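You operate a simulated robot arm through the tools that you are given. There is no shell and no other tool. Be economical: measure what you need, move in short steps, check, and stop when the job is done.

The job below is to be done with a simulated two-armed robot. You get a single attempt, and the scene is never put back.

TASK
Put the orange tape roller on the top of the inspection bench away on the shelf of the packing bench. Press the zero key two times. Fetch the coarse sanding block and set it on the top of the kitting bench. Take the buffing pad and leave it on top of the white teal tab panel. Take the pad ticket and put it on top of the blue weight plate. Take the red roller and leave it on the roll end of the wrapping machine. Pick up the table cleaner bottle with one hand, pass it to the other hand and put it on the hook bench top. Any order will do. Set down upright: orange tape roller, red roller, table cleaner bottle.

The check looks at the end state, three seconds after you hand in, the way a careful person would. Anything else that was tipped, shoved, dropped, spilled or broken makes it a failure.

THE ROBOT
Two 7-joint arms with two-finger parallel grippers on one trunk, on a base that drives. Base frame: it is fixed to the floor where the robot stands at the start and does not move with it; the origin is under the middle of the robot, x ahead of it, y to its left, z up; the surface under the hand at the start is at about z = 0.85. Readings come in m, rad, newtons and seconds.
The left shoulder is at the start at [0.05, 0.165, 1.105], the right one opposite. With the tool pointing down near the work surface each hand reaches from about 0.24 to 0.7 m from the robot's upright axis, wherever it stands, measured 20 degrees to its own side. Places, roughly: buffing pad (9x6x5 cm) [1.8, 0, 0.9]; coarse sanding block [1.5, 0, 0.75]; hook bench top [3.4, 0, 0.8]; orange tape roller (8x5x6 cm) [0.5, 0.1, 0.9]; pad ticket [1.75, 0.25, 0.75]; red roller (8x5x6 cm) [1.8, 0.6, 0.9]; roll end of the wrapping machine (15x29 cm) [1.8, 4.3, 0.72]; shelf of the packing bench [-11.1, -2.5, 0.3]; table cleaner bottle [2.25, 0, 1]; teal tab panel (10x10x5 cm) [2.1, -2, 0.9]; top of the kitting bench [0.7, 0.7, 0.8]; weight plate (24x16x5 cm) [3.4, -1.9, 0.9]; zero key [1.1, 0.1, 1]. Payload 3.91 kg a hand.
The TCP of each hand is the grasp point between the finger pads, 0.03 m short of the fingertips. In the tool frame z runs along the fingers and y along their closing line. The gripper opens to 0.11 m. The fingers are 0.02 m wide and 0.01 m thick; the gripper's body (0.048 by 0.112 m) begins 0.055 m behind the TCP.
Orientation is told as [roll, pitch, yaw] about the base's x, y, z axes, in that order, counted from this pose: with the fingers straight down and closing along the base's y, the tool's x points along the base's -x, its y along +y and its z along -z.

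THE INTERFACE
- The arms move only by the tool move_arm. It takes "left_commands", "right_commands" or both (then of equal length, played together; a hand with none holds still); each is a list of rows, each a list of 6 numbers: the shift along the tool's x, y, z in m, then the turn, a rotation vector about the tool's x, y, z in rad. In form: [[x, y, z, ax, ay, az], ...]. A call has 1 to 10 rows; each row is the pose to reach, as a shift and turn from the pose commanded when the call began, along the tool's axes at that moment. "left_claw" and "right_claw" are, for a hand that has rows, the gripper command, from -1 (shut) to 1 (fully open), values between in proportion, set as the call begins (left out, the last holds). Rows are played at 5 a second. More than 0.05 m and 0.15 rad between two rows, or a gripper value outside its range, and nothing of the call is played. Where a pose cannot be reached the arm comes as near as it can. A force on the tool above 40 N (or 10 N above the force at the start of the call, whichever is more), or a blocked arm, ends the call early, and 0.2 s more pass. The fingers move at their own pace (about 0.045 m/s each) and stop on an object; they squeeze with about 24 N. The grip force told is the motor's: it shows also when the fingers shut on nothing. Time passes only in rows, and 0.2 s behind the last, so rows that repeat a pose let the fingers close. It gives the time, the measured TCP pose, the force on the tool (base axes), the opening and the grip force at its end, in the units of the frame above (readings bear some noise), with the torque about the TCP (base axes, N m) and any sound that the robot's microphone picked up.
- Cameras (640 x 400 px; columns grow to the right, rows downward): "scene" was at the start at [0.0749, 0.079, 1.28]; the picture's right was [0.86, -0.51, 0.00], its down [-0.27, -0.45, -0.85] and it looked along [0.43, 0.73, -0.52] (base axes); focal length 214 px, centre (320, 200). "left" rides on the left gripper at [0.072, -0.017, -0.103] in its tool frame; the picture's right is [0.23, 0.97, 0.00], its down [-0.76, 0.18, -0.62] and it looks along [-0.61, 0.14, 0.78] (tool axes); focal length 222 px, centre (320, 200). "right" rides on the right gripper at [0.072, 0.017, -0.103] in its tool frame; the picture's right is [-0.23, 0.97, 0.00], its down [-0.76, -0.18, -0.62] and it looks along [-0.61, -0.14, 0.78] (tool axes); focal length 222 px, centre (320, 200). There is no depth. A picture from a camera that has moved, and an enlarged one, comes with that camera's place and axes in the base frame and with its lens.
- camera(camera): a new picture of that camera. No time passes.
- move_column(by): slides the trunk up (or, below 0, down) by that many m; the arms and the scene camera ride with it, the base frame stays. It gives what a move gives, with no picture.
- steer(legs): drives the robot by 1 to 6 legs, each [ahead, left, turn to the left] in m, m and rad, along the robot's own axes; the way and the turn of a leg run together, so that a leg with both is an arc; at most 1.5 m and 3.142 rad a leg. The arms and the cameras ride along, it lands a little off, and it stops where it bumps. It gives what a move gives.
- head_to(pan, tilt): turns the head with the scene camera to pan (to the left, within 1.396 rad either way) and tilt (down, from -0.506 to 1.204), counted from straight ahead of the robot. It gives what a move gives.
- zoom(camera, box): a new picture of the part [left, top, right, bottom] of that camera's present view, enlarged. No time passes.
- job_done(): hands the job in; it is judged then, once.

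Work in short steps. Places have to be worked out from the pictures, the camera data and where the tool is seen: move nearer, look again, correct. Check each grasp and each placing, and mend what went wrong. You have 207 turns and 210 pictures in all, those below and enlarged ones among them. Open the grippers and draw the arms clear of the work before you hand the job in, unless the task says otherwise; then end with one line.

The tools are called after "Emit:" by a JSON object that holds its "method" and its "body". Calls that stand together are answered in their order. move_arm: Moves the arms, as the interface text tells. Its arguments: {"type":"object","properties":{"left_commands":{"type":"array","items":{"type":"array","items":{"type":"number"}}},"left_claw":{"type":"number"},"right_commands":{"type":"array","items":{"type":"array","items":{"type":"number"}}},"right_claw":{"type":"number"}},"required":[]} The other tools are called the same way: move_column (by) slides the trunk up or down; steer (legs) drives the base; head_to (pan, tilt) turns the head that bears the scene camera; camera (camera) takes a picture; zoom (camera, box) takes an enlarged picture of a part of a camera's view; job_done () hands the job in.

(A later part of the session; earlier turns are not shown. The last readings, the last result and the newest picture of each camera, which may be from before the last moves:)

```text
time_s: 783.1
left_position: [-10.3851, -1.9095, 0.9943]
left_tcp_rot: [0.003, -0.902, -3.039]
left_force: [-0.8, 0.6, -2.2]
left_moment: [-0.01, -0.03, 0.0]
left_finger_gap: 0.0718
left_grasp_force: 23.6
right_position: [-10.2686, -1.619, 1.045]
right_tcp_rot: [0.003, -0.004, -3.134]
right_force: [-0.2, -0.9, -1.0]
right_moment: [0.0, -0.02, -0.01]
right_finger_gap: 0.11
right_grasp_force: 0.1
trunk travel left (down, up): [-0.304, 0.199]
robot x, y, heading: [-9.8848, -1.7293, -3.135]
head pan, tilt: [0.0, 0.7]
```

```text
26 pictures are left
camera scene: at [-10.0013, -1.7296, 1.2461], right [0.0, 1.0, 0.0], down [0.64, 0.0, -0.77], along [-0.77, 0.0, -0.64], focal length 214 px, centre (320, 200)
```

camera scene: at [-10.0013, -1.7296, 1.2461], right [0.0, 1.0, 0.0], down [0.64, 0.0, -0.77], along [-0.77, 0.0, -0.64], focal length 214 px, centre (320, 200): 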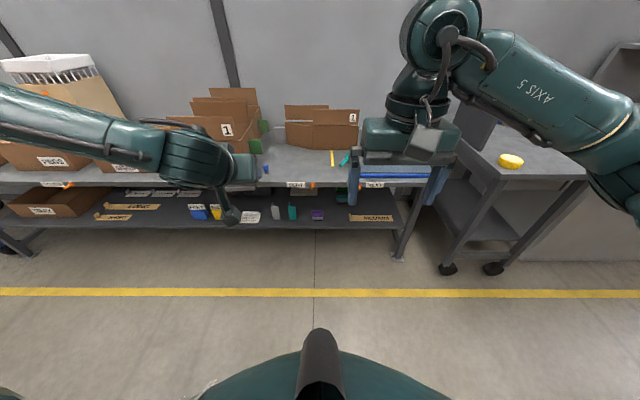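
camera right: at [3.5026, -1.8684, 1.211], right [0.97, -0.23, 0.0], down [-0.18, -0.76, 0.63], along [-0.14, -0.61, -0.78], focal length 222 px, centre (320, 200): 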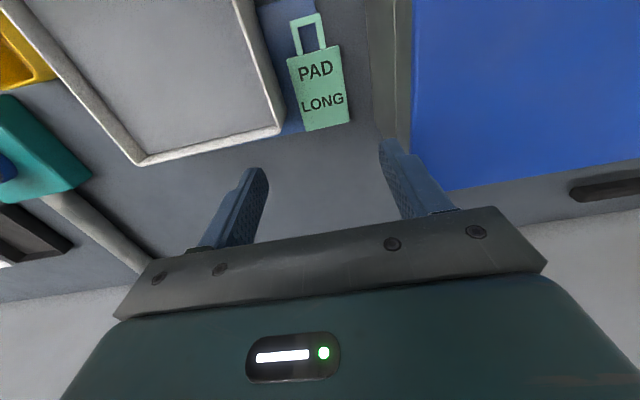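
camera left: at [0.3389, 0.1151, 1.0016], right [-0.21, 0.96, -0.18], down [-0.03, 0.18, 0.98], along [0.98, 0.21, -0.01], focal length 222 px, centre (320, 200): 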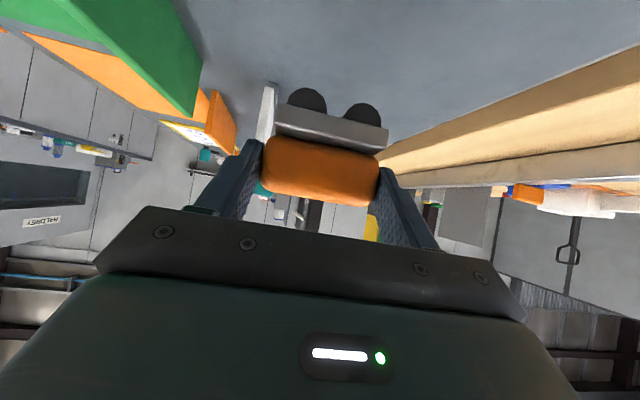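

I lower the trunk, raise the right hand out of the way, and lower the left hand to near shelf height while still in open space.

Emit:
{"method": "move_column", "body": {"by": -0.3}}

Emit:
{"method": "move_arm", "body": {"left_commands": [[0.0336, 0, 0.0266, 0, 0, 0], [0.067, 0, 0.053, 0, 0, 0], [0.101, 0, 0.08, 0, 0, 0], [0.1346, 0, 0.1063, 0, 0, 0], [0.168, 0, 0.133, 0, 0, 0], [0.202, 0, 0.159, 0, 0, 0], [0.22, 0, 0.174, 0, 0, 0]], "right_commands": [[0.015, 0, -0.03, 0, 0, 0], [0.03, 0, -0.06, 0, 0, 0], [0.045, 0, -0.09, 0, 0, 0], [0.06, 0, -0.12, 0, 0, 0], [0.075, 0, -0.15, 0, 0, 0], [0.09, 0, -0.18, 0, 0, 0], [0.1, 0, -0.2, 0, 0, 0]]}}

```text
time_s: 786.1
left_position: [-10.3857, -1.9085, 0.6941]
left_tcp_rot: [0.003, -0.902, -3.04]
left_force: [0.3, 0.0, -1.8]
left_moment: [0.0, -0.07, -0.04]
left_finger_gap: 0.0716
left_grasp_force: 23.9
right_position: [-10.2683, -1.6188, 0.7457]
right_tcp_rot: [0.004, -0.004, -3.135]
right_force: [-0.2, 0.2, 0.1]
right_moment: [0.01, -0.01, 0.0]
right_finger_gap: 0.1099
right_grasp_force: 0.1
trunk travel left (down, up): [-0.004, 0.499]
robot x, y, heading: [-9.8873, -1.7335, -3.138]
head pan, tilt: [0.0, 0.7]
```

```text
time_s: 787.7
left_position: [-10.3705, -1.9667, 0.5123]
left_tcp_rot: [0.001, -0.901, -3.039]
left_force: [0.0, 0.3, -1.3]
left_moment: [-0.01, -0.07, 0.0]
left_finger_gap: 0.0717
left_grasp_force: 23.9
left hand out of reach, approached as far as the arm can: row 3, 4, 5, 6, 7
right_position: [-10.1665, -1.6183, 0.9447]
right_tcp_rot: [0.005, -0.004, -3.134]
right_force: [-0.4, -0.3, -0.2]
right_moment: [0.02, -0.03, -0.01]
right_finger_gap: 0.1103
right_grasp_force: 0.1
trunk travel left (down, up): [-0.004, 0.499]
robot x, y, heading: [-9.8881, -1.7317, -3.135]
head pan, tilt: [0.0, 0.7]
```

The arm stops at z≈0.51 here; I try lower with more forward extension.

Emit:
{"method": "move_arm", "body": {"left_commands": [[-0.012, -0.01, 0.016, 0, 0, 0], [-0.025, -0.02, 0.031, 0, 0, 0], [-0.025, -0.03, 0.05, 0, 0, 0], [0.0, -0.04, 0.075, 0, 0, 0], [0.025, -0.05, 0.1, 0, 0, 0], [0.04, -0.05, 0.125, 0, 0, 0], [0.055, -0.05, 0.15, 0, 0, 0]]}}

Emit:
{"method": "camera", "body": {"camera": "scene"}}

```text
time_s: 789.3
left_position: [-10.4126, -1.9933, 0.5049]
left_tcp_rot: [0.003, -0.904, -3.039]
left_force: [0.3, -0.4, -1.6]
left_moment: [0.0, -0.05, -0.01]
left_finger_gap: 0.0717
left_grasp_force: 23.8
left hand out of reach, approached as far as the arm can: row 1, 2, 3, 4, 5, 6, 7
right_position: [-10.1663, -1.6192, 0.9457]
right_tcp_rot: [0.002, -0.002, -3.134]
right_force: [0.5, -0.5, 0.6]
right_moment: [0.04, 0.03, -0.03]
right_finger_gap: 0.1102
right_grasp_force: 0.1
trunk travel left (down, up): [-0.004, 0.499]
robot x, y, heading: [-9.8885, -1.7302, -3.135]
head pan, tilt: [0.0, 0.7]
```

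```text
25 pictures are left
camera scene: at [-10.0012, -1.7295, 0.946], right [0.0, 1.0, 0.0], down [0.64, 0.0, -0.76], along [-0.76, 0.0, -0.64], focal length 214 px, centre (320, 200)
```

scene: 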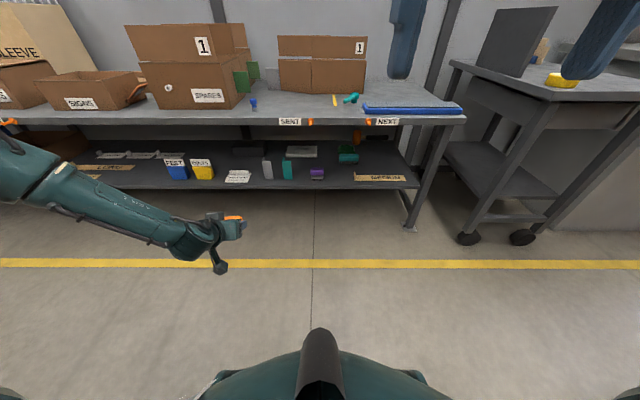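

Tool and arm line up better at full stretch; I extend forward first, then lower.

Emit:
{"method": "move_arm", "body": {"left_commands": [[-0.027, -0.02, 0.034, 0, 0, 0], [-0.054, -0.04, 0.068, 0, 0, 0], [-0.081, -0.06, 0.102, 0, 0, 0], [-0.055, -0.08, 0.122, 0, 0, 0], [-0.028, -0.08, 0.143, 0, 0, 0], [0.0, -0.08, 0.165, 0, 0, 0], [0.029, -0.08, 0.189, 0, 0, 0]]}}

```text
time_s: 790.9
left_position: [-10.4628, -2.0046, 0.5186]
left_tcp_rot: [0.001, -0.902, -3.038]
left_force: [0.2, 0.4, -1.6]
left_moment: [0.02, -0.06, -0.02]
left_finger_gap: 0.0718
left_grasp_force: 24.0
left hand out of reach, approached as far as the arm can: row 1, 2, 3, 4, 5, 6, 7
right_position: [-10.1662, -1.6199, 0.9442]
right_tcp_rot: [0.003, -0.004, -3.135]
right_force: [-1.0, 0.8, 0.9]
right_moment: [0.0, 0.01, 0.01]
right_finger_gap: 0.1101
right_grasp_force: 0.1
trunk travel left (down, up): [-0.004, 0.499]
robot x, y, heading: [-9.8879, -1.7294, -3.144]
head pan, tilt: [0.0, 0.7]
```

I raise a bit, extend at height to a straight-ahead line, then try to lower again.

Emit:
{"method": "move_arm", "body": {"left_commands": [[-0.03, 0, -0.023, 0, 0, 0], [-0.065, 0, -0.045, 0, 0, 0], [-0.1, -0.02, -0.065, 0, 0, 0], [-0.13, -0.05, -0.06, 0, 0, 0], [-0.15, -0.08, -0.04, 0, 0, 0], [-0.165, -0.1, -0.015, 0, 0, 0], [-0.165, -0.1, -0.015, 0, 0, 0]]}}

Emit:
{"method": "move_arm", "body": {"left_commands": [[0.03, 0, 0.023, 0, 0, 0], [0.06, 0, 0.046, 0, 0, 0], [0.09, 0, 0.07, 0, 0, 0], [0.12, 0, 0.093, 0, 0, 0], [0.15, 0, 0.117, 0, 0, 0], [0.18, 0, 0.14, 0, 0, 0]]}}

```text
time_s: 792.5
left_position: [-10.5353, -1.9297, 0.67]
left_tcp_rot: [0.002, -0.902, -3.04]
left_force: [-0.1, 0.9, -2.0]
left_moment: [0.01, -0.02, 0.0]
left_finger_gap: 0.0717
left_grasp_force: 24.1
left hand out of reach, approached as far as the arm can: row 6, 7
right_position: [-10.1659, -1.6191, 0.9455]
right_tcp_rot: [0.004, -0.002, -3.133]
right_force: [0.2, 0.2, 0.6]
right_moment: [-0.02, -0.01, 0.01]
right_finger_gap: 0.1101
right_grasp_force: 0.1
trunk travel left (down, up): [-0.004, 0.499]
robot x, y, heading: [-9.8881, -1.7336, -3.138]
head pan, tilt: [0.0, 0.7]
```

```text
time_s: 793.9
left_position: [-10.4689, -1.9861, 0.535]
left_tcp_rot: [0.0, -0.901, -3.039]
left_force: [-1.0, 0.7, -1.2]
left_moment: [0.0, -0.06, 0.03]
left_finger_gap: 0.0719
left_grasp_force: 23.7
left hand out of reach, approached as far as the arm can: row 1, 2, 3, 4, 5, 6
right_position: [-10.166, -1.6193, 0.9449]
right_tcp_rot: [0.002, -0.004, -3.135]
right_force: [-0.2, -0.9, -0.2]
right_moment: [-0.01, 0.0, 0.01]
right_finger_gap: 0.11
right_grasp_force: 0.3
trunk travel left (down, up): [-0.004, 0.499]
robot x, y, heading: [-9.8833, -1.7299, -3.137]
head pan, tilt: [0.0, 0.7]
```

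The wrist angle limits low reach at this tilt. I test whether a smaller tilt (0.55) lets the hand get down to shelf height, still in open space.

Emit:
{"method": "move_arm", "body": {"left_commands": [[0.01, 0, -0.01, 0, 0.12, 0], [0.02, 0, -0.02, 0, 0.24, 0], [0.031, 0, -0.03, 0, 0.35, 0], [0.06, 0, -0.01, 0, 0.35, 0], [0.09, 0, 0.01, 0, 0.35, 0], [0.12, 0, 0.035, 0, 0.35, 0], [0.15, 0, 0.06, 0, 0.35, 0], [0.168, 0, 0.075, 0, 0.35, 0]]}}

```text
time_s: 795.7
left_position: [-10.3915, -2.019, 0.4548]
left_tcp_rot: [0.001, -0.551, -3.039]
left_force: [-0.7, -0.1, -2.2]
left_moment: [-0.01, 0.01, 0.0]
left_finger_gap: 0.0718
left_grasp_force: 24.0
left hand out of reach, approached as far as the arm can: row 4, 5, 6, 7, 8
right_position: [-10.1662, -1.6197, 0.945]
right_tcp_rot: [0.002, -0.003, -3.134]
right_force: [0.9, 0.2, 0.9]
right_moment: [0.0, 0.0, 0.02]
right_finger_gap: 0.11
right_grasp_force: 0.1
trunk travel left (down, up): [-0.004, 0.499]
robot x, y, heading: [-9.8854, -1.7314, -3.137]
head pan, tilt: [0.0, 0.7]
```

Better (0.455). I test tilt ~0.15.

Emit:
{"method": "move_arm", "body": {"left_commands": [[0.02, 0, 0.0, 0, 0.13, 0], [0.03, 0, 0.01, 0, 0.26, 0], [0.04, 0, 0.02, 0, 0.4, 0], [0.05, 0, 0.04, 0, 0.4, 0], [0.055, 0, 0.07, 0, 0.4, 0], [0.06, 0, 0.1, 0, 0.4, 0]]}}

Emit:
{"method": "camera", "body": {"camera": "scene"}}

```text
time_s: 797.1
left_position: [-10.3486, -2.0473, 0.4288]
left_tcp_rot: [0.0, -0.15, -3.039]
left_force: [0.2, -0.6, -1.8]
left_moment: [0.03, 0.03, 0.01]
left_finger_gap: 0.0717
left_grasp_force: 23.8
left hand out of reach, approached as far as the arm can: row 2, 3, 4, 5, 6
right_position: [-10.1668, -1.6189, 0.9454]
right_tcp_rot: [0.003, -0.004, -3.135]
right_force: [0.0, 0.1, -0.7]
right_moment: [0.0, -0.03, -0.02]
right_finger_gap: 0.11
right_grasp_force: 0.1
trunk travel left (down, up): [-0.004, 0.499]
robot x, y, heading: [-9.8892, -1.7272, -3.142]
head pan, tilt: [0.0, 0.7]
```

```text
24 pictures are left
camera scene: at [-10.0012, -1.7296, 0.946], right [0.0, 1.0, 0.0], down [0.64, 0.0, -0.76], along [-0.76, 0.0, -0.64], focal length 214 px, centre (320, 200)
```

scene: 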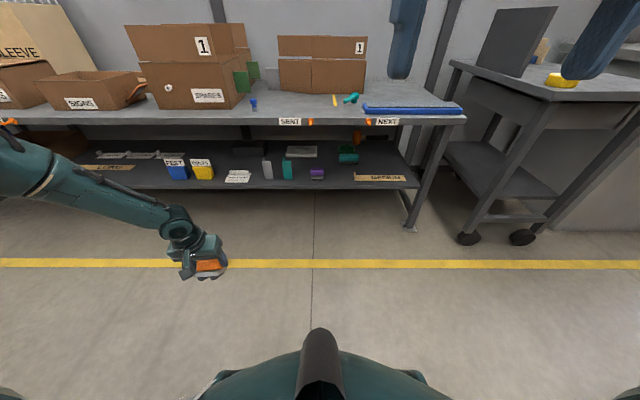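

Reach drifts outward when lowering, so I try moving the hand further out to the left while lowering.

Emit:
{"method": "move_arm", "body": {"left_commands": [[0, 0.03, 0.01, 0, 0, 0], [0, 0.06, 0.025, 0, 0, 0], [0, 0.09, 0.045, 0, 0, 0], [0, 0.12, 0.065, 0, 0, 0], [0, 0.14, 0.085, 0, 0, 0], [0, 0.15, 0.1, 0, 0, 0]]}}

```text
time_s: 798.5
left_position: [-10.3193, -2.1889, 0.4039]
left_tcp_rot: [0.003, -0.154, -3.039]
left_force: [0.5, 0.0, -2.9]
left_moment: [0.0, 0.0, 0.03]
left_finger_gap: 0.0718
left_grasp_force: 24.1
left hand out of reach, approached as far as the arm can: row 2, 3, 4, 5, 6
right_position: [-10.168, -1.6194, 0.9457]
right_tcp_rot: [0.004, -0.003, -3.135]
right_force: [-0.3, 0.3, 0.1]
right_moment: [-0.02, 0.02, -0.03]
right_finger_gap: 0.1098
right_grasp_force: 0.1
trunk travel left (down, up): [-0.004, 0.499]
robot x, y, heading: [-9.8871, -1.7255, -3.139]
head pan, tilt: [0.0, 0.7]
```

The right arm has shown a longer reach; I test its low reach in open space.

Emit:
{"method": "move_arm", "body": {"right_commands": [[-0.02, 0, 0.045, 0, 0, 0], [-0.04, 0, 0.09, 0, 0, 0], [-0.06, 0, 0.135, 0, 0, 0], [-0.08, 0, 0.18, 0, 0, 0], [-0.1, 0, 0.225, 0, 0, 0], [-0.12, 0, 0.27, 0, 0, 0], [-0.14, 0, 0.315, 0, 0, 0], [-0.16, 0, 0.36, 0, 0, 0], [-0.18, 0, 0.405, 0, 0, 0], [-0.2, 0, 0.45, 0, 0, 0]]}}

Emit:
{"method": "move_arm", "body": {"right_commands": [[0, 0, 0.04, 0, -0.1, 0], [0, 0, 0.08, 0, -0.2, 0], [0, 0, 0.12, 0, -0.3, 0], [0, 0, 0.15, 0, -0.4, 0], [0, 0, 0.15, 0, -0.5, 0]]}}

```text
time_s: 800.7
left_position: [-10.3193, -2.1887, 0.4019]
left_tcp_rot: [-0.001, -0.153, -3.038]
left_force: [-0.5, -0.4, -2.1]
left_moment: [0.0, 0.0, 0.03]
left_finger_gap: 0.0719
left_grasp_force: 24.1
right_position: [-10.3692, -1.6201, 0.4962]
right_tcp_rot: [0.005, -0.005, -3.136]
right_force: [-0.1, 0.4, 0.1]
right_moment: [0.01, 0.03, 0.0]
right_finger_gap: 0.1097
right_grasp_force: 0.0
trunk travel left (down, up): [-0.004, 0.499]
robot x, y, heading: [-9.8868, -1.7272, -3.144]
head pan, tilt: [0.0, 0.7]
```

```text
time_s: 801.9
left_position: [-10.3194, -2.1879, 0.4018]
left_tcp_rot: [0.0, -0.154, -3.04]
left_force: [-0.6, 0.0, -1.3]
left_moment: [-0.01, 0.05, -0.02]
left_finger_gap: 0.0719
left_grasp_force: 24.1
right_position: [-10.3692, -1.6218, 0.3437]
right_tcp_rot: [0.004, -0.506, -3.136]
right_force: [-0.1, -0.2, -0.3]
right_moment: [0.02, 0.05, -0.01]
right_finger_gap: 0.11
right_grasp_force: 0.1
trunk travel left (down, up): [-0.004, 0.499]
robot x, y, heading: [-9.8855, -1.7291, -3.141]
head pan, tilt: [0.0, 0.7]
```

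The right arm reaches shelf height easily. I'll set the roller on the packing bench top with the left hand and re-pick it with the right. First I raise both hands.

Emit:
{"method": "move_arm", "body": {"left_commands": [[-0.006, -0.02, -0.038, 0, -0.075, 0], [-0.012, -0.04, -0.076, 0, -0.15, 0], [-0.018, -0.06, -0.114, 0, -0.225, 0], [-0.024, -0.08, -0.152, 0, -0.3, 0], [-0.03, -0.1, -0.19, 0, -0.375, 0], [-0.036, -0.12, -0.228, 0, -0.45, 0], [-0.042, -0.14, -0.266, 0, -0.525, 0], [-0.048, -0.16, -0.304, 0, -0.6, 0], [-0.054, -0.18, -0.342, 0, -0.675, 0], [-0.061, -0.2, -0.38, 0, -0.75, 0]], "right_commands": [[-0.008, 0, -0.045, 0, 0, 0], [-0.016, 0, -0.09, 0, 0, 0], [-0.024, 0, -0.135, 0, 0, 0], [-0.032, 0, -0.18, 0, 0, 0], [-0.04, 0, -0.225, 0, 0, 0], [-0.048, 0, -0.27, 0, 0, 0], [-0.056, 0, -0.315, 0, 0, 0], [-0.064, 0, -0.36, 0, 0, 0], [-0.072, 0, -0.405, 0, 0, 0], [-0.084, 0, -0.45, 0, 0, 0]]}}

Emit:
{"method": "move_column", "body": {"by": 0.15}}

Emit:
{"method": "steer", "body": {"legs": [[0, -0.06, 0], [0.48, 0, 0]]}}

Emit:
{"method": "head_to", "body": {"pan": 0.15, "tilt": 0.8}}

Emit:
{"method": "camera", "body": {"camera": "scene"}}

```text
time_s: 804.1
left_position: [-10.3411, -1.9888, 0.7858]
left_tcp_rot: [0.001, -0.903, -3.039]
left_force: [-0.7, -1.1, -2.4]
left_moment: [0.03, -0.04, -0.01]
left_finger_gap: 0.0717
left_grasp_force: 23.5
right_position: [-10.2272, -1.6187, 0.7825]
right_tcp_rot: [0.001, -0.503, -3.137]
right_force: [-0.2, 0.5, 0.1]
right_moment: [0.02, -0.01, -0.01]
right_finger_gap: 0.11
right_grasp_force: 0.1
trunk travel left (down, up): [-0.004, 0.499]
robot x, y, heading: [-9.8868, -1.7265, -3.137]
head pan, tilt: [0.0, 0.7]
```

```text
time_s: 805.8
left_position: [-10.3411, -1.9888, 0.9347]
left_tcp_rot: [0.002, -0.902, -3.038]
left_force: [0.1, 0.9, -2.8]
left_moment: [0.01, -0.05, -0.01]
left_finger_gap: 0.072
left_grasp_force: 23.9
right_position: [-10.2263, -1.6184, 0.9314]
right_tcp_rot: [0.004, -0.505, -3.136]
right_force: [-0.7, -0.5, 0.2]
right_moment: [0.0, -0.02, 0.01]
right_finger_gap: 0.1097
right_grasp_force: 0.1
trunk travel left (down, up): [-0.154, 0.349]
robot x, y, heading: [-9.8841, -1.7334, -3.137]
head pan, tilt: [0.0, 0.7]
```

```text
time_s: 809.5
left_position: [-10.8275, -1.9265, 0.9354]
left_tcp_rot: [0.002, -0.903, -3.044]
left_force: [-0.7, -0.6, -2.2]
left_moment: [-0.02, -0.08, -0.01]
left_finger_gap: 0.0717
left_grasp_force: 24.3
right_position: [-10.712, -1.5593, 0.931]
right_tcp_rot: [0.004, -0.503, 3.142]
right_force: [-0.6, 1.2, -0.5]
right_moment: [0.03, -0.04, 0.05]
right_finger_gap: 0.1101
right_grasp_force: 0.0
trunk travel left (down, up): [-0.154, 0.349]
robot x, y, heading: [-10.3739, -1.6698, 3.141]
head pan, tilt: [0.0, 0.7]
```

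```text
time_s: 810.2
left_position: [-10.8275, -1.9268, 0.935]
left_tcp_rot: [0.002, -0.904, -3.046]
left_force: [-0.1, 0.1, -3.2]
left_moment: [0.0, -0.07, 0.0]
left_finger_gap: 0.0714
left_grasp_force: 23.9
right_position: [-10.712, -1.5592, 0.9317]
right_tcp_rot: [0.004, -0.506, 3.14]
right_force: [0.0, -0.2, 0.0]
right_moment: [0.0, 0.03, 0.0]
right_finger_gap: 0.1101
right_grasp_force: 0.1
trunk travel left (down, up): [-0.154, 0.349]
robot x, y, heading: [-10.3704, -1.6679, 3.143]
head pan, tilt: [0.15, 0.799]
```

```text
23 pictures are left
camera scene: at [-10.4816, -1.6821, 1.0878], right [-0.15, 0.99, 0.0], down [0.71, 0.11, -0.7], along [-0.69, -0.1, -0.72], focal length 214 px, centre (320, 200)
```

scene: 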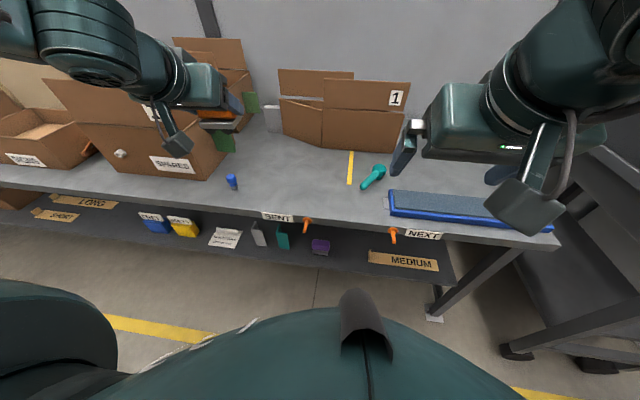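

Free spot on the bench top at (-10.96, -1.85). I shift the base, lower the trunk, and bring the roller just above the top.

Emit:
{"method": "steer", "body": {"legs": [[0.1, -0.07, 0]]}}

Emit:
{"method": "move_column", "body": {"by": -0.15}}

Emit:
{"method": "move_arm", "body": {"left_commands": [[0.01, 0, 0.04, 0, 0, 0], [0.035, 0, 0.06, 0, 0, 0], [0.04, 0, 0.064, 0, 0, 0]]}}

Emit:
{"method": "camera", "body": {"camera": "scene"}}

```text
time_s: 811.5
left_position: [-10.9275, -1.8551, 0.9355]
left_tcp_rot: [0.001, -0.902, -3.047]
left_force: [0.0, 0.3, -1.8]
left_moment: [-0.01, -0.02, 0.0]
left_finger_gap: 0.0715
left_grasp_force: 24.4
right_position: [-10.8112, -1.4848, 0.9315]
right_tcp_rot: [0.004, -0.504, 3.139]
right_force: [-0.3, -0.4, -0.2]
right_moment: [0.02, -0.03, 0.0]
right_finger_gap: 0.1099
right_grasp_force: 0.2
trunk travel left (down, up): [-0.154, 0.349]
robot x, y, heading: [-10.4735, -1.6018, 3.139]
head pan, tilt: [0.15, 0.799]
```

```text
time_s: 813.2
left_position: [-10.9265, -1.8541, 0.7856]
left_tcp_rot: [0.002, -0.902, -3.047]
left_force: [-0.5, -0.4, -2.2]
left_moment: [-0.01, -0.04, 0.02]
left_finger_gap: 0.0719
left_grasp_force: 23.5
right_position: [-10.8113, -1.4859, 0.7816]
right_tcp_rot: [0.003, -0.506, 3.14]
right_force: [0.3, 0.6, -0.4]
right_moment: [0.0, 0.01, -0.01]
right_finger_gap: 0.1097
right_grasp_force: 0.1
trunk travel left (down, up): [-0.004, 0.499]
robot x, y, heading: [-10.4728, -1.5992, 3.133]
head pan, tilt: [0.15, 0.799]
```

```text
time_s: 814.0
left_position: [-10.9521, -1.8568, 0.7134]
left_tcp_rot: [0.001, -0.903, -3.046]
left_force: [0.5, -0.8, -2.7]
left_moment: [0.02, 0.01, -0.03]
left_finger_gap: 0.0714
left_grasp_force: 24.0
right_position: [-10.8108, -1.4857, 0.782]
right_tcp_rot: [0.004, -0.504, 3.139]
right_force: [0.0, 0.0, -0.6]
right_moment: [0.02, 0.01, 0.03]
right_finger_gap: 0.1101
right_grasp_force: 0.1
trunk travel left (down, up): [-0.004, 0.499]
robot x, y, heading: [-10.4689, -1.6023, 3.139]
head pan, tilt: [0.15, 0.799]
```

```text
22 pictures are left
camera scene: at [-10.5814, -1.61, 0.9378], right [-0.15, 0.99, 0.0], down [0.71, 0.1, -0.7], along [-0.69, -0.1, -0.72], focal length 214 px, centre (320, 200)
```

scene: 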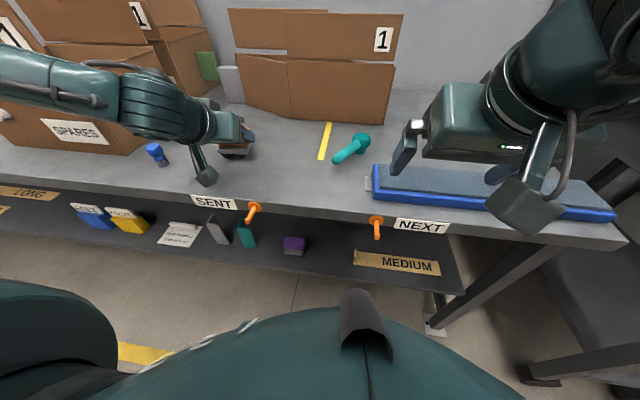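

Just above the top; I lower to contact in small steps.

Emit:
{"method": "move_arm", "body": {"left_commands": [[0.0078, 0, 0.0062, 0, 0, 0], [0.0125, 0, 0.01, 0, 0, 0], [0.017, 0, 0.0137, 0, 0, 0], [0.0212, 0, 0.0167, 0, 0, 0], [0.025, 0, 0.02, 0, 0, 0]]}}

```text
time_s: 814.5
left_position: [-10.9528, -1.8578, 0.7123]
left_tcp_rot: [0.006, -0.928, -3.048]
left_force: [7.1, -1.2, 14.4]
left_moment: [0.1, -0.37, -0.1]
left_finger_gap: 0.0718
left_grasp_force: 24.0
right_position: [-10.8102, -1.4863, 0.7819]
right_tcp_rot: [0.003, -0.505, 3.141]
right_force: [0.1, 0.8, -0.9]
right_moment: [0.0, -0.01, 0.0]
right_finger_gap: 0.11
right_grasp_force: 0.0
trunk travel left (down, up): [-0.004, 0.499]
robot x, y, heading: [-10.4734, -1.6014, 3.142]
head pan, tilt: [0.15, 0.799]
stopped in row 2 (left hand): the force on the tool passed its limit at 43 N (the readings are from after the stop); the commanded pose is now the measured one
```

Contact at z≈0.66. I open and retreat back-up, then look.

Emit:
{"method": "move_arm", "body": {"left_commands": [[-0.002, 0, 0, 0, 0, 0], [-0.002, 0, 0, 0, 0, 0], [-0.002, 0, 0, 0, 0, 0], [-0.002, 0, -0.03, 0, 0, 0], [-0.01, 0, -0.07, 0, 0, 0], [-0.02, 0.02, -0.11, 0, 0, 0], [-0.03, 0.05, -0.14, 0, 0, 0], [-0.04, 0.08, -0.17, 0, 0, 0]], "left_claw": 1}}

Emit:
{"method": "camera", "body": {"camera": "scene"}}

```text
time_s: 816.4
left_position: [-10.837, -1.9265, 0.8429]
left_tcp_rot: [0.005, -0.919, -3.049]
left_force: [-0.2, 0.8, 0.5]
left_moment: [-0.01, 0.03, -0.03]
left_finger_gap: 0.1099
left_grasp_force: 0.0
right_position: [-10.8105, -1.4863, 0.7811]
right_tcp_rot: [0.004, -0.506, 3.138]
right_force: [-0.1, 0.4, 0.1]
right_moment: [-0.04, 0.01, -0.02]
right_finger_gap: 0.11
right_grasp_force: 0.1
trunk travel left (down, up): [-0.004, 0.499]
robot x, y, heading: [-10.4713, -1.6009, 3.14]
head pan, tilt: [0.15, 0.799]
```

```text
21 pictures are left
camera scene: at [-10.581, -1.61, 0.9378], right [-0.15, 0.99, 0.0], down [0.71, 0.11, -0.7], along [-0.69, -0.1, -0.72], focal length 214 px, centre (320, 200)
```

scene: 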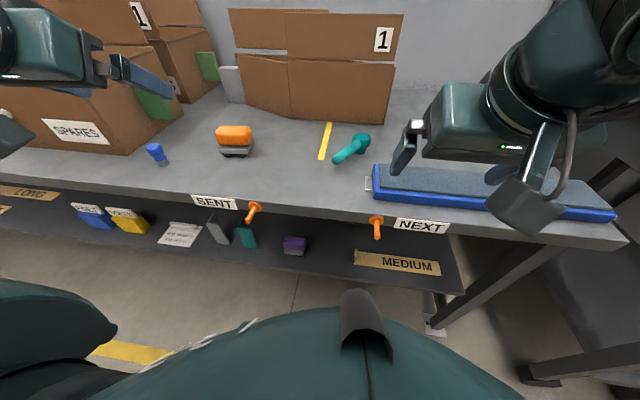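

Roller stands upright on the bench top at (-10.968, -1.856). I tuck the left hand and slide left so the right hand faces it.

Emit:
{"method": "move_arm", "body": {"left_commands": [[-0.005, 0, -0.035, 0, 0, 0], [-0.01, 0, -0.07, 0, 0, 0], [-0.015, 0, -0.105, 0, 0, 0], [-0.019, 0, -0.14, 0, 0, 0]]}}

Emit:
{"method": "steer", "body": {"legs": [[0, 0.372, 0]]}}

Emit:
{"method": "camera", "body": {"camera": "right"}}

```text
time_s: 817.4
left_position: [-10.7361, -1.9149, 0.9448]
left_tcp_rot: [0.003, -0.922, -3.048]
left_force: [0.2, 0.1, 0.0]
left_moment: [0.01, 0.03, -0.01]
left_finger_gap: 0.11
left_grasp_force: 0.2
right_position: [-10.8107, -1.4856, 0.7818]
right_tcp_rot: [0.005, -0.504, 3.14]
right_force: [-0.6, 0.1, -0.1]
right_moment: [-0.01, 0.02, 0.02]
right_finger_gap: 0.1097
right_grasp_force: 0.0
trunk travel left (down, up): [-0.004, 0.499]
robot x, y, heading: [-10.4724, -1.6018, 3.136]
head pan, tilt: [0.15, 0.799]
```

```text
time_s: 821.2
left_position: [-10.7357, -2.2883, 0.9438]
left_tcp_rot: [0.003, -0.921, -3.042]
left_force: [-0.2, 0.0, 0.2]
left_moment: [0.0, 0.0, 0.0]
left_finger_gap: 0.1101
left_grasp_force: 0.2
right_position: [-10.8112, -1.8594, 0.7822]
right_tcp_rot: [0.006, -0.504, -3.138]
right_force: [0.1, -0.5, -0.1]
right_moment: [0.01, 0.0, 0.03]
right_finger_gap: 0.1102
right_grasp_force: 0.1
trunk travel left (down, up): [-0.004, 0.499]
robot x, y, heading: [-10.4718, -1.9688, -3.14]
head pan, tilt: [0.15, 0.799]
```

```text
20 pictures are left
camera right: at [-10.698, -1.8742, 0.8359], right [-0.19, -0.97, 0.11], down [-0.37, 0.18, 0.91], along [-0.91, 0.14, -0.39], focal length 222 px, centre (320, 200)
```

right: 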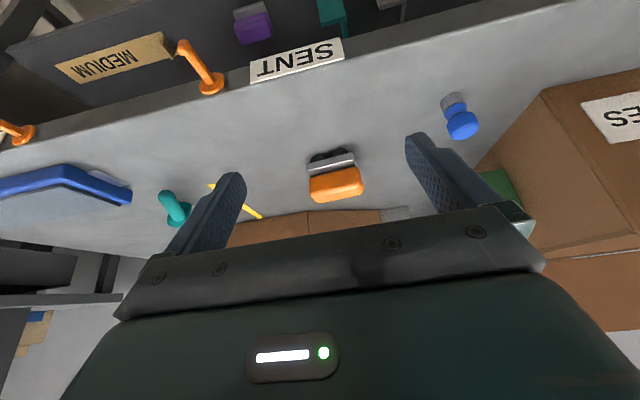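

Aligned. I advance the right hand around the roller, close and lift.

Emit:
{"method": "move_arm", "body": {"right_commands": [[-0.025, -0.001, 0.033, 0, 0, 0], [-0.051, -0.001, 0.067, 0, 0, 0], [-0.076, -0.002, 0.1, 0, 0, 0], [-0.102, -0.002, 0.134, 0, 0, 0], [-0.102, -0.002, 0.134, 0, 0, 0]]}}

Emit:
{"method": "camera", "body": {"camera": "right"}}

```text
time_s: 822.4
left_position: [-10.735, -2.2883, 0.9446]
left_tcp_rot: [0.004, -0.922, -3.044]
left_force: [0.1, -0.6, 1.3]
left_moment: [0.02, 0.0, 0.01]
left_finger_gap: 0.1099
left_grasp_force: 0.1
right_position: [-10.9648, -1.8586, 0.7135]
right_tcp_rot: [0.003, -0.503, -3.138]
right_force: [-1.1, 0.4, -0.3]
right_moment: [0.02, 0.0, -0.01]
right_finger_gap: 0.1098
right_grasp_force: 0.0
trunk travel left (down, up): [-0.004, 0.499]
robot x, y, heading: [-10.4726, -1.9744, -3.14]
head pan, tilt: [0.15, 0.799]
```

```text
19 pictures are left
camera right: at [-10.8513, -1.873, 0.7685], right [-0.19, -0.97, 0.11], down [-0.37, 0.18, 0.91], along [-0.91, 0.14, -0.39], focal length 222 px, centre (320, 200)
```

right: 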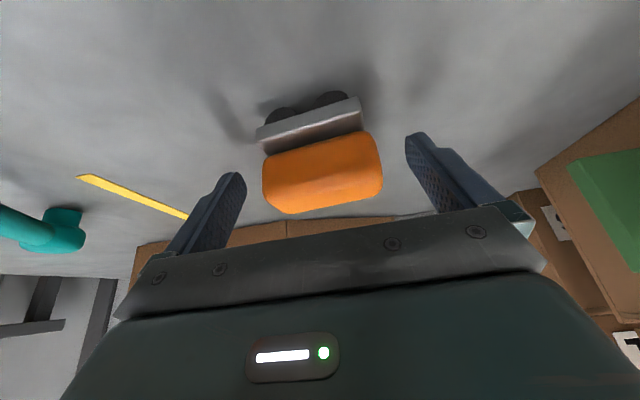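

Block between the fingers. Close and lift.

Emit:
{"method": "move_arm", "body": {"right_commands": [[0, 0, 0, 0, 0, 0], [0, 0, 0, 0, 0, 0], [0, 0, 0, 0, 0, 0], [0, 0, 0, 0, 0, 0], [-0.01, 0, -0.018, 0, 0, 0], [-0.03, 0, -0.053, 0, 0, 0], [-0.05, 0, -0.09, 0, 0, 0]], "right_claw": -1}}

Emit:
{"method": "steer", "body": {"legs": [[-0.4, 0, 0], [0, -0.23, 0]]}}

Emit:
{"method": "camera", "body": {"camera": "scene"}}

```text
time_s: 824.0
left_position: [-10.7358, -2.2887, 0.9441]
left_tcp_rot: [0.004, -0.921, -3.041]
left_force: [0.2, 0.3, 1.4]
left_moment: [0.0, 0.02, 0.02]
left_finger_gap: 0.1098
left_grasp_force: 0.2
right_position: [-10.9667, -1.8564, 0.8185]
right_tcp_rot: [0.002, -0.504, -3.139]
right_force: [-0.6, -0.2, -2.3]
right_moment: [0.01, -0.03, 0.02]
right_finger_gap: 0.0741
right_grasp_force: 23.5
trunk travel left (down, up): [-0.004, 0.499]
robot x, y, heading: [-10.4739, -1.9746, -3.141]
head pan, tilt: [0.15, 0.799]
```

```text
time_s: 828.7
left_position: [-10.3418, -2.0543, 0.9455]
left_tcp_rot: [0.002, -0.92, -3.038]
left_force: [-0.3, 0.1, 0.9]
left_moment: [0.02, 0.0, -0.01]
left_finger_gap: 0.1102
left_grasp_force: 0.1
right_position: [-10.5747, -1.6238, 0.8178]
right_tcp_rot: [0.002, -0.505, -3.133]
right_force: [-0.3, -0.5, -1.7]
right_moment: [0.0, -0.03, 0.0]
right_finger_gap: 0.0732
right_grasp_force: 23.8
trunk travel left (down, up): [-0.004, 0.499]
robot x, y, heading: [-10.0791, -1.7364, -3.133]
head pan, tilt: [0.15, 0.799]
```

```text
18 pictures are left
camera scene: at [-10.188, -1.748, 0.9378], right [-0.16, 0.99, 0.0], down [0.71, 0.11, -0.7], along [-0.69, -0.11, -0.72], focal length 214 px, centre (320, 200)
```

scene: 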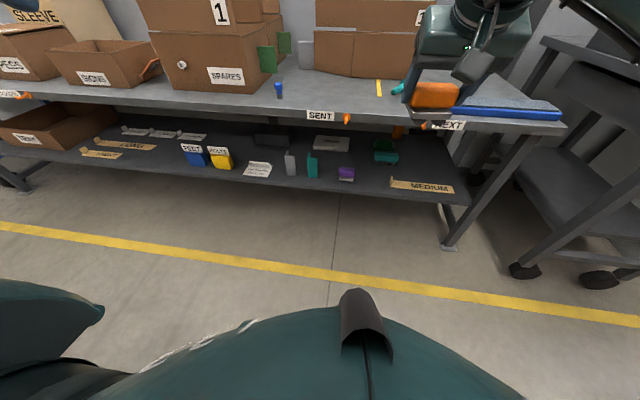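

Shelf gap between purple piece (y<-1.72) and ruler (y>-1.555) is free; target (-10.93, -1.64). I lower the right hand to z≈0.41 here in the open.

Emit:
{"method": "move_arm", "body": {"right_commands": [[0.022, 0, 0.04, 0, 0, 0], [0.044, 0, 0.08, 0, 0, 0], [0.066, 0, 0.12, 0, 0, 0], [0.088, 0, 0.16, 0, 0, 0], [0.11, 0, 0.2, 0, 0, 0], [0.132, 0, 0.24, 0, 0, 0], [0.154, 0, 0.28, 0, 0, 0], [0.176, 0, 0.32, 0, 0, 0], [0.193, 0, 0.35, 0, 0, 0]]}}

Emit:
{"method": "head_to", "body": {"pan": -0.2, "tilt": 0.6}}

Emit:
{"method": "camera", "body": {"camera": "scene"}}

```text
time_s: 830.7
left_position: [-10.341, -2.0559, 0.9448]
left_tcp_rot: [0.003, -0.922, -3.04]
left_force: [-0.7, 0.2, -0.5]
left_moment: [0.0, -0.03, -0.03]
left_finger_gap: 0.11
left_grasp_force: 0.1
right_position: [-10.573, -1.6246, 0.4193]
right_tcp_rot: [0.005, -0.503, -3.133]
right_force: [0.1, 0.1, -3.5]
right_moment: [-0.01, 0.01, 0.05]
right_finger_gap: 0.0731
right_grasp_force: 24.4
trunk travel left (down, up): [-0.004, 0.499]
robot x, y, heading: [-10.0766, -1.7375, -3.136]
head pan, tilt: [0.15, 0.799]
```

```text
time_s: 831.5
left_position: [-10.3414, -2.0542, 0.9445]
left_tcp_rot: [0.004, -0.922, -3.039]
left_force: [0.3, 0.1, 0.6]
left_moment: [0.0, 0.01, -0.05]
left_finger_gap: 0.1099
left_grasp_force: 0.1
right_position: [-10.5737, -1.6257, 0.4194]
right_tcp_rot: [0.003, -0.504, -3.132]
right_force: [-1.1, -0.5, -1.9]
right_moment: [0.01, -0.03, 0.01]
right_finger_gap: 0.0729
right_grasp_force: 23.9
trunk travel left (down, up): [-0.004, 0.499]
robot x, y, heading: [-10.0783, -1.7389, -3.138]
head pan, tilt: [-0.201, 0.6]
```

```text
17 pictures are left
camera scene: at [-10.1951, -1.7184, 0.9546], right [0.19, 0.98, 0.0], down [0.56, -0.11, -0.82], along [-0.81, 0.16, -0.57], focal length 214 px, centre (320, 200)
```

scene: 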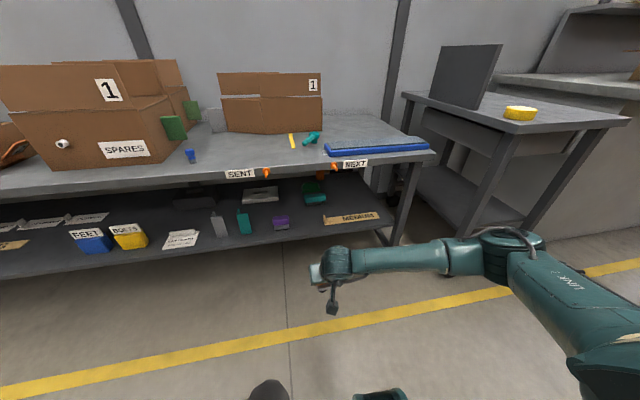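

The elbow would meet the bench leg if I drove straight in; I'll approach with the base turned 0.5 rad right so the elbow trails. I raise the left hand, rotate, and reposition.

Emit:
{"method": "move_arm", "body": {"left_commands": [[-0.03, 0, -0.023, 0, 0, 0], [-0.06, 0, -0.046, 0, 0, 0], [-0.09, 0, -0.07, 0, 0, 0], [-0.119, 0, -0.091, 0, 0, 0]]}}

Emit:
{"method": "steer", "body": {"legs": [[0, 0, -0.5], [-0.05, 0.434, 0]]}}

Emit:
{"method": "head_to", "body": {"pan": 0.0, "tilt": 0.6}}

Emit:
{"method": "camera", "body": {"camera": "scene"}}

Emit:
{"method": "camera", "body": {"camera": "right"}}

```text
time_s: 832.5
left_position: [-10.3421, -2.054, 1.0938]
left_tcp_rot: [0.002, -0.918, -3.04]
left_force: [-1.0, 0.3, 0.1]
left_moment: [0.02, 0.0, -0.02]
left_finger_gap: 0.1097
left_grasp_force: 0.1
right_position: [-10.5728, -1.6252, 0.4196]
right_tcp_rot: [0.003, -0.505, -3.134]
right_force: [0.4, -0.1, -1.9]
right_moment: [-0.01, -0.01, -0.01]
right_finger_gap: 0.0731
right_grasp_force: 24.0
trunk travel left (down, up): [-0.004, 0.499]
robot x, y, heading: [-10.0785, -1.7362, -3.136]
head pan, tilt: [-0.201, 0.6]
```

```text
time_s: 838.3
left_position: [-10.6243, -2.2983, 1.0937]
left_tcp_rot: [0.005, -0.921, 2.746]
left_force: [0.5, -0.1, 0.1]
left_moment: [-0.02, -0.01, 0.0]
left_finger_gap: 0.1101
left_grasp_force: 0.0
right_position: [-10.6236, -1.8112, 0.4186]
right_tcp_rot: [0.002, -0.504, 2.653]
right_force: [-0.1, -0.2, -2.4]
right_moment: [-0.01, -0.04, -0.01]
right_finger_gap: 0.0725
right_grasp_force: 24.4
trunk travel left (down, up): [-0.004, 0.499]
robot x, y, heading: [-10.2399, -2.146, 2.647]
head pan, tilt: [-0.201, 0.6]
```

```text
time_s: 839.0
left_position: [-10.6239, -2.2979, 1.093]
left_tcp_rot: [0.002, -0.921, 2.748]
left_force: [0.0, 0.1, 0.1]
left_moment: [0.0, 0.02, 0.03]
left_finger_gap: 0.1101
left_grasp_force: 0.1
right_position: [-10.6242, -1.8107, 0.4187]
right_tcp_rot: [0.002, -0.505, 2.652]
right_force: [0.0, -0.6, -2.0]
right_moment: [-0.02, 0.0, 0.01]
right_finger_gap: 0.0726
right_grasp_force: 24.3
trunk travel left (down, up): [-0.004, 0.499]
robot x, y, heading: [-10.2401, -2.1473, 2.652]
head pan, tilt: [0.0, 0.6]
```

```text
16 pictures are left
camera scene: at [-10.3457, -2.0886, 0.9547], right [0.47, 0.88, 0.0], down [0.5, -0.27, -0.82], along [-0.73, 0.39, -0.57], focal length 214 px, centre (320, 200)
```

scene: 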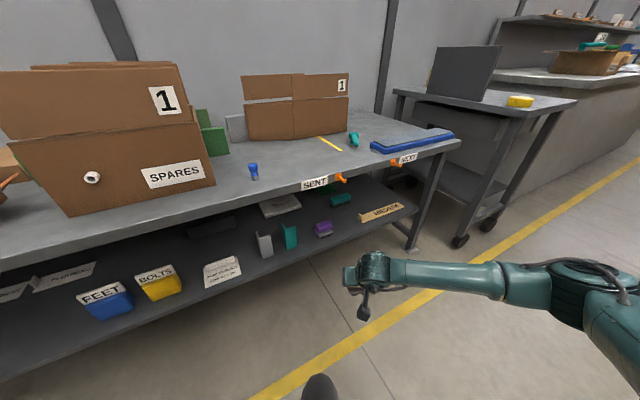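

```text
15 pictures are left
camera right: at [-10.5305, -1.8786, 0.4736], right [-0.63, -0.77, 0.11], down [-0.24, 0.33, 0.91], along [-0.74, 0.55, -0.39], focal length 222 px, centre (320, 200)
```

right: 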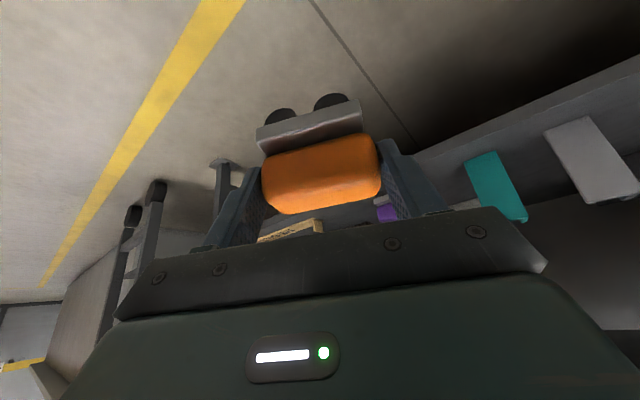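

I lower to just above shelf height, shift 2.7 cm right to clear the hook, and drive in most of the way.

Emit:
{"method": "move_arm", "body": {"right_commands": [[0.008, 0, 0.015, 0, 0, 0], [0.0164, 0, 0.03, 0, 0, 0], [0.0164, 0, 0.03, 0, 0, 0]]}}

Emit:
{"method": "steer", "body": {"legs": [[0, -0.027, 0], [0.25, 0, 0]]}}

Emit:
{"method": "camera", "body": {"camera": "right"}}

Emit:
{"method": "head_to", "body": {"pan": -0.3, "tilt": 0.7}}

Emit:
{"method": "camera", "body": {"camera": "scene"}}

```text
time_s: 839.9
left_position: [-10.6247, -2.2989, 1.0943]
left_tcp_rot: [0.004, -0.921, 2.746]
left_force: [0.1, 0.1, -0.1]
left_moment: [-0.01, -0.02, -0.02]
left_finger_gap: 0.11
left_grasp_force: 0.0
right_position: [-10.6226, -1.8124, 0.3853]
right_tcp_rot: [0.003, -0.505, 2.652]
right_force: [-0.3, 0.2, -2.0]
right_moment: [-0.03, -0.01, 0.01]
right_finger_gap: 0.0724
right_grasp_force: 23.9
trunk travel left (down, up): [-0.004, 0.499]
robot x, y, heading: [-10.2412, -2.1468, 2.648]
head pan, tilt: [0.0, 0.6]
```

```text
time_s: 842.2
left_position: [-10.8295, -2.1582, 1.0928]
left_tcp_rot: [0.004, -0.922, 2.748]
left_force: [-0.1, -0.2, 0.5]
left_moment: [0.0, -0.03, 0.01]
left_finger_gap: 0.1105
left_grasp_force: 0.0
right_position: [-10.8288, -1.6721, 0.385]
right_tcp_rot: [0.005, -0.505, 2.654]
right_force: [0.0, 0.7, -2.0]
right_moment: [-0.04, -0.02, -0.01]
right_finger_gap: 0.0728
right_grasp_force: 23.9
trunk travel left (down, up): [-0.004, 0.499]
robot x, y, heading: [-10.4491, -2.0058, 2.65]
head pan, tilt: [0.0, 0.6]
```

```text
14 pictures are left
camera right: at [-10.7357, -1.7392, 0.4391], right [-0.63, -0.77, 0.11], down [-0.24, 0.33, 0.91], along [-0.74, 0.55, -0.39], focal length 222 px, centre (320, 200)
```

right: 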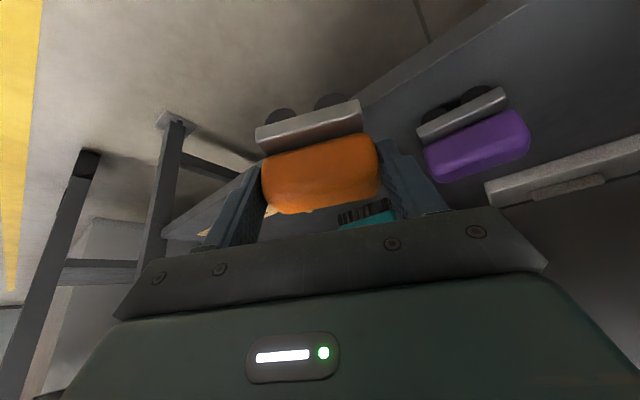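

```text
time_s: 843.0
left_position: [-10.8299, -2.1588, 1.0927]
left_tcp_rot: [0.004, -0.922, 2.747]
left_force: [0.0, -0.2, 0.1]
left_moment: [0.01, -0.01, -0.01]
left_finger_gap: 0.11
left_grasp_force: 0.1
right_position: [-10.8281, -1.6729, 0.3859]
right_tcp_rot: [0.003, -0.504, 2.653]
right_force: [0.4, 0.0, -2.0]
right_moment: [-0.01, -0.02, 0.02]
right_finger_gap: 0.0725
right_grasp_force: 24.0
trunk travel left (down, up): [-0.004, 0.499]
robot x, y, heading: [-10.4493, -2.0028, 2.656]
head pan, tilt: [-0.3, 0.7]
```

```text
13 pictures are left
camera scene: at [-10.5327, -1.9299, 0.946], right [0.71, 0.7, 0.0], down [0.45, -0.46, -0.77], along [-0.54, 0.54, -0.64], focal length 214 px, centre (320, 200)
```

scene: 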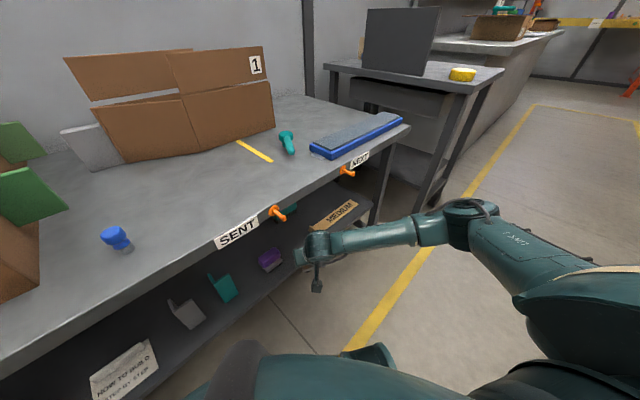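

Corridor between hooks is clear. I drive the last 10 cm.

Emit:
{"method": "steer", "body": {"legs": [[0.105, 0, 0]]}}

Emit:
{"method": "camera", "body": {"camera": "scene"}}

Emit:
{"method": "camera", "body": {"camera": "right"}}

```text
time_s: 844.1
left_position: [-10.9212, -2.1088, 1.0934]
left_tcp_rot: [0.003, -0.921, 2.743]
left_force: [0.6, 1.2, 0.2]
left_moment: [0.0, 0.01, -0.01]
left_finger_gap: 0.1099
left_grasp_force: 0.1
right_position: [-10.9186, -1.6224, 0.3844]
right_tcp_rot: [0.002, -0.504, 2.649]
right_force: [-0.7, 0.3, -1.6]
right_moment: [-0.03, -0.06, 0.0]
right_finger_gap: 0.073
right_grasp_force: 23.6
trunk travel left (down, up): [-0.004, 0.499]
robot x, y, heading: [-10.5409, -1.9579, 2.65]
head pan, tilt: [-0.3, 0.7]
```

```text
12 pictures are left
camera scene: at [-10.6242, -1.8804, 0.946], right [0.71, 0.7, 0.0], down [0.45, -0.46, -0.76], along [-0.54, 0.55, -0.64], focal length 214 px, centre (320, 200)
```

scene: 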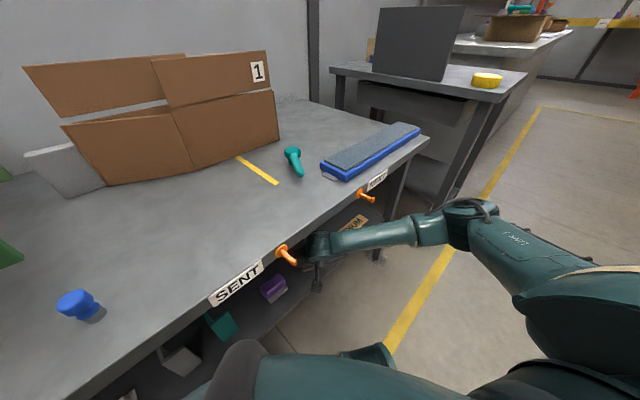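

```text
11 pictures are left
camera right: at [-10.8268, -1.6894, 0.439], right [-0.63, -0.77, 0.11], down [-0.24, 0.33, 0.91], along [-0.74, 0.55, -0.39], focal length 222 px, centre (320, 200)
```

right: 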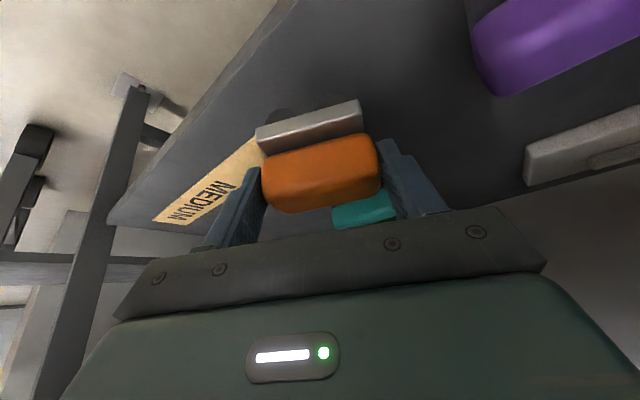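

Over the shelf with clearance. I lower to contact.

Emit:
{"method": "move_arm", "body": {"right_commands": [[0.004, 0, 0.007, 0, 0, 0], [0.0068, 0, 0.0123, 0, 0, 0], [0.0087, 0, 0.0158, 0, 0, 0], [0.0106, 0, 0.0193, 0, 0, 0], [0.0126, 0, 0.0228, 0, 0, 0]]}}

```text
time_s: 845.4
left_position: [-10.9204, -2.1087, 1.0932]
left_tcp_rot: [0.004, -0.921, 2.744]
left_force: [0.5, -0.1, -0.3]
left_moment: [-0.02, 0.03, 0.02]
left_finger_gap: 0.1097
left_grasp_force: 0.0
right_position: [-10.9186, -1.6226, 0.358]
right_tcp_rot: [0.004, -0.505, 2.648]
right_force: [0.0, 1.3, -2.4]
right_moment: [-0.02, -0.04, 0.05]
right_finger_gap: 0.0723
right_grasp_force: 24.0
trunk travel left (down, up): [-0.004, 0.499]
robot x, y, heading: [-10.5376, -1.9562, 2.649]
head pan, tilt: [-0.3, 0.7]
```

No contact yet at 0.358; I continue down.

Emit:
{"method": "move_arm", "body": {"right_commands": [[0.003, 0, 0.005, 0, 0, 0], [0.006, 0, 0.01, 0, 0, 0], [0.009, 0, 0.016, 0, 0, 0], [0.012, 0, 0.021, 0, 0, 0], [0.0145, 0, 0.0263, 0, 0, 0], [0.017, 0, 0.031, 0, 0, 0]]}}

Emit:
{"method": "camera", "body": {"camera": "right"}}

```text
time_s: 846.0
left_position: [-10.9186, -2.1086, 1.0933]
left_tcp_rot: [0.003, -0.925, 2.745]
left_force: [0.5, 0.2, -0.1]
left_moment: [0.0, -0.02, 0.0]
left_finger_gap: 0.11
left_grasp_force: 0.1
right_position: [-10.9199, -1.622, 0.3544]
right_tcp_rot: [0.007, -0.511, 2.649]
right_force: [15.2, -1.7, 18.9]
right_moment: [0.18, -0.09, -0.21]
right_finger_gap: 0.0725
right_grasp_force: 23.7
trunk travel left (down, up): [-0.004, 0.499]
robot x, y, heading: [-10.5374, -1.9531, 2.646]
head pan, tilt: [-0.3, 0.7]
stopped in row 3 (right hand): the force on the tool passed its limit at 44 N (the readings are from after the stop); the commanded pose is now the measured one
```

```text
10 pictures are left
camera right: at [-10.8271, -1.6894, 0.4079], right [-0.63, -0.76, 0.12], down [-0.23, 0.33, 0.92], along [-0.74, 0.55, -0.39], focal length 222 px, centre (320, 200)
```

right: 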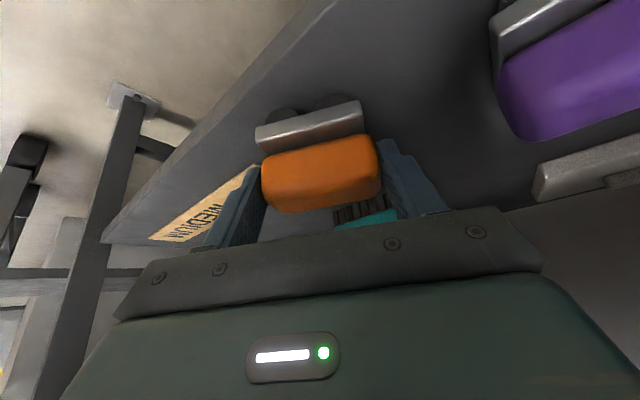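

Roller is on the shelf. I open and withdraw upward-back slightly, then drive back.

Emit:
{"method": "move_arm", "body": {"right_commands": [[-0.001, 0, -0.002, 0, 0, 0], [-0.001, 0, -0.002, 0, 0, 0], [-0.001, 0, -0.002, 0, 0, 0], [-0.001, 0, -0.002, 0, 0, 0], [-0.008, 0, -0.02, 0, 0, 0], [-0.018, 0, -0.04, 0, 0, 0]], "right_claw": 0.64}}

Emit:
{"method": "camera", "body": {"camera": "right"}}

```text
time_s: 847.4
left_position: [-10.922, -2.1087, 1.0926]
left_tcp_rot: [0.003, -0.922, 2.744]
left_force: [-0.1, -0.1, -0.1]
left_moment: [0.03, 0.0, -0.01]
left_finger_gap: 0.1099
left_grasp_force: 0.1
right_position: [-10.9167, -1.6229, 0.3937]
right_tcp_rot: [0.005, -0.508, 2.649]
right_force: [0.4, -0.3, 0.8]
right_moment: [-0.02, -0.01, 0.05]
right_finger_gap: 0.0902
right_grasp_force: 0.1
trunk travel left (down, up): [-0.004, 0.499]
robot x, y, heading: [-10.5388, -1.9566, 2.647]
head pan, tilt: [-0.3, 0.7]
```

```text
9 pictures are left
camera right: at [-10.8244, -1.6896, 0.4483], right [-0.63, -0.77, 0.11], down [-0.23, 0.33, 0.91], along [-0.74, 0.55, -0.39], focal length 222 px, centre (320, 200)
```

right: 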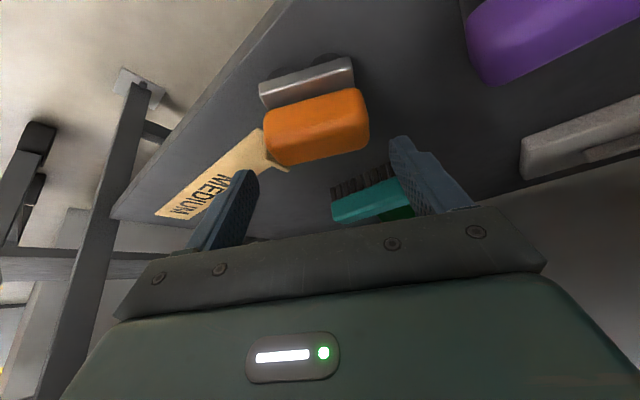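

The roller stands upright on the shelf. I drive straight back out and check.

Emit:
{"method": "steer", "body": {"legs": [[-0.45, 0, 0]]}}

Emit:
{"method": "zoom", "body": {"camera": "scene", "box": [200, 80, 440, 260]}}

```text
time_s: 850.1
left_position: [-10.5207, -2.3241, 1.0936]
left_tcp_rot: [0.003, -0.923, 2.742]
left_force: [-0.3, 0.9, 1.0]
left_moment: [0.02, 0.0, 0.0]
left_finger_gap: 0.1098
left_grasp_force: 0.0
right_position: [-10.5159, -1.8391, 0.3941]
right_tcp_rot: [0.005, -0.508, 2.647]
right_force: [0.2, 0.7, -0.2]
right_moment: [0.02, -0.02, -0.02]
right_finger_gap: 0.0902
right_grasp_force: 0.0
trunk travel left (down, up): [-0.004, 0.499]
robot x, y, heading: [-10.1332, -2.1725, 2.647]
head pan, tilt: [-0.3, 0.7]
```

```text
2.22 times, centred on (320, 170) of scene
camera zoom: at [-10.2223, -2.0968, 0.946], right [0.71, 0.7, 0.0], down [0.45, -0.46, -0.76], along [-0.54, 0.55, -0.64], focal length 477 px, centre (320, 267)
```

zoom: 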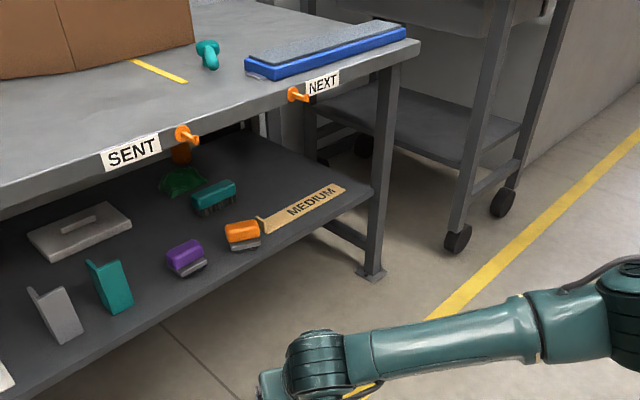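

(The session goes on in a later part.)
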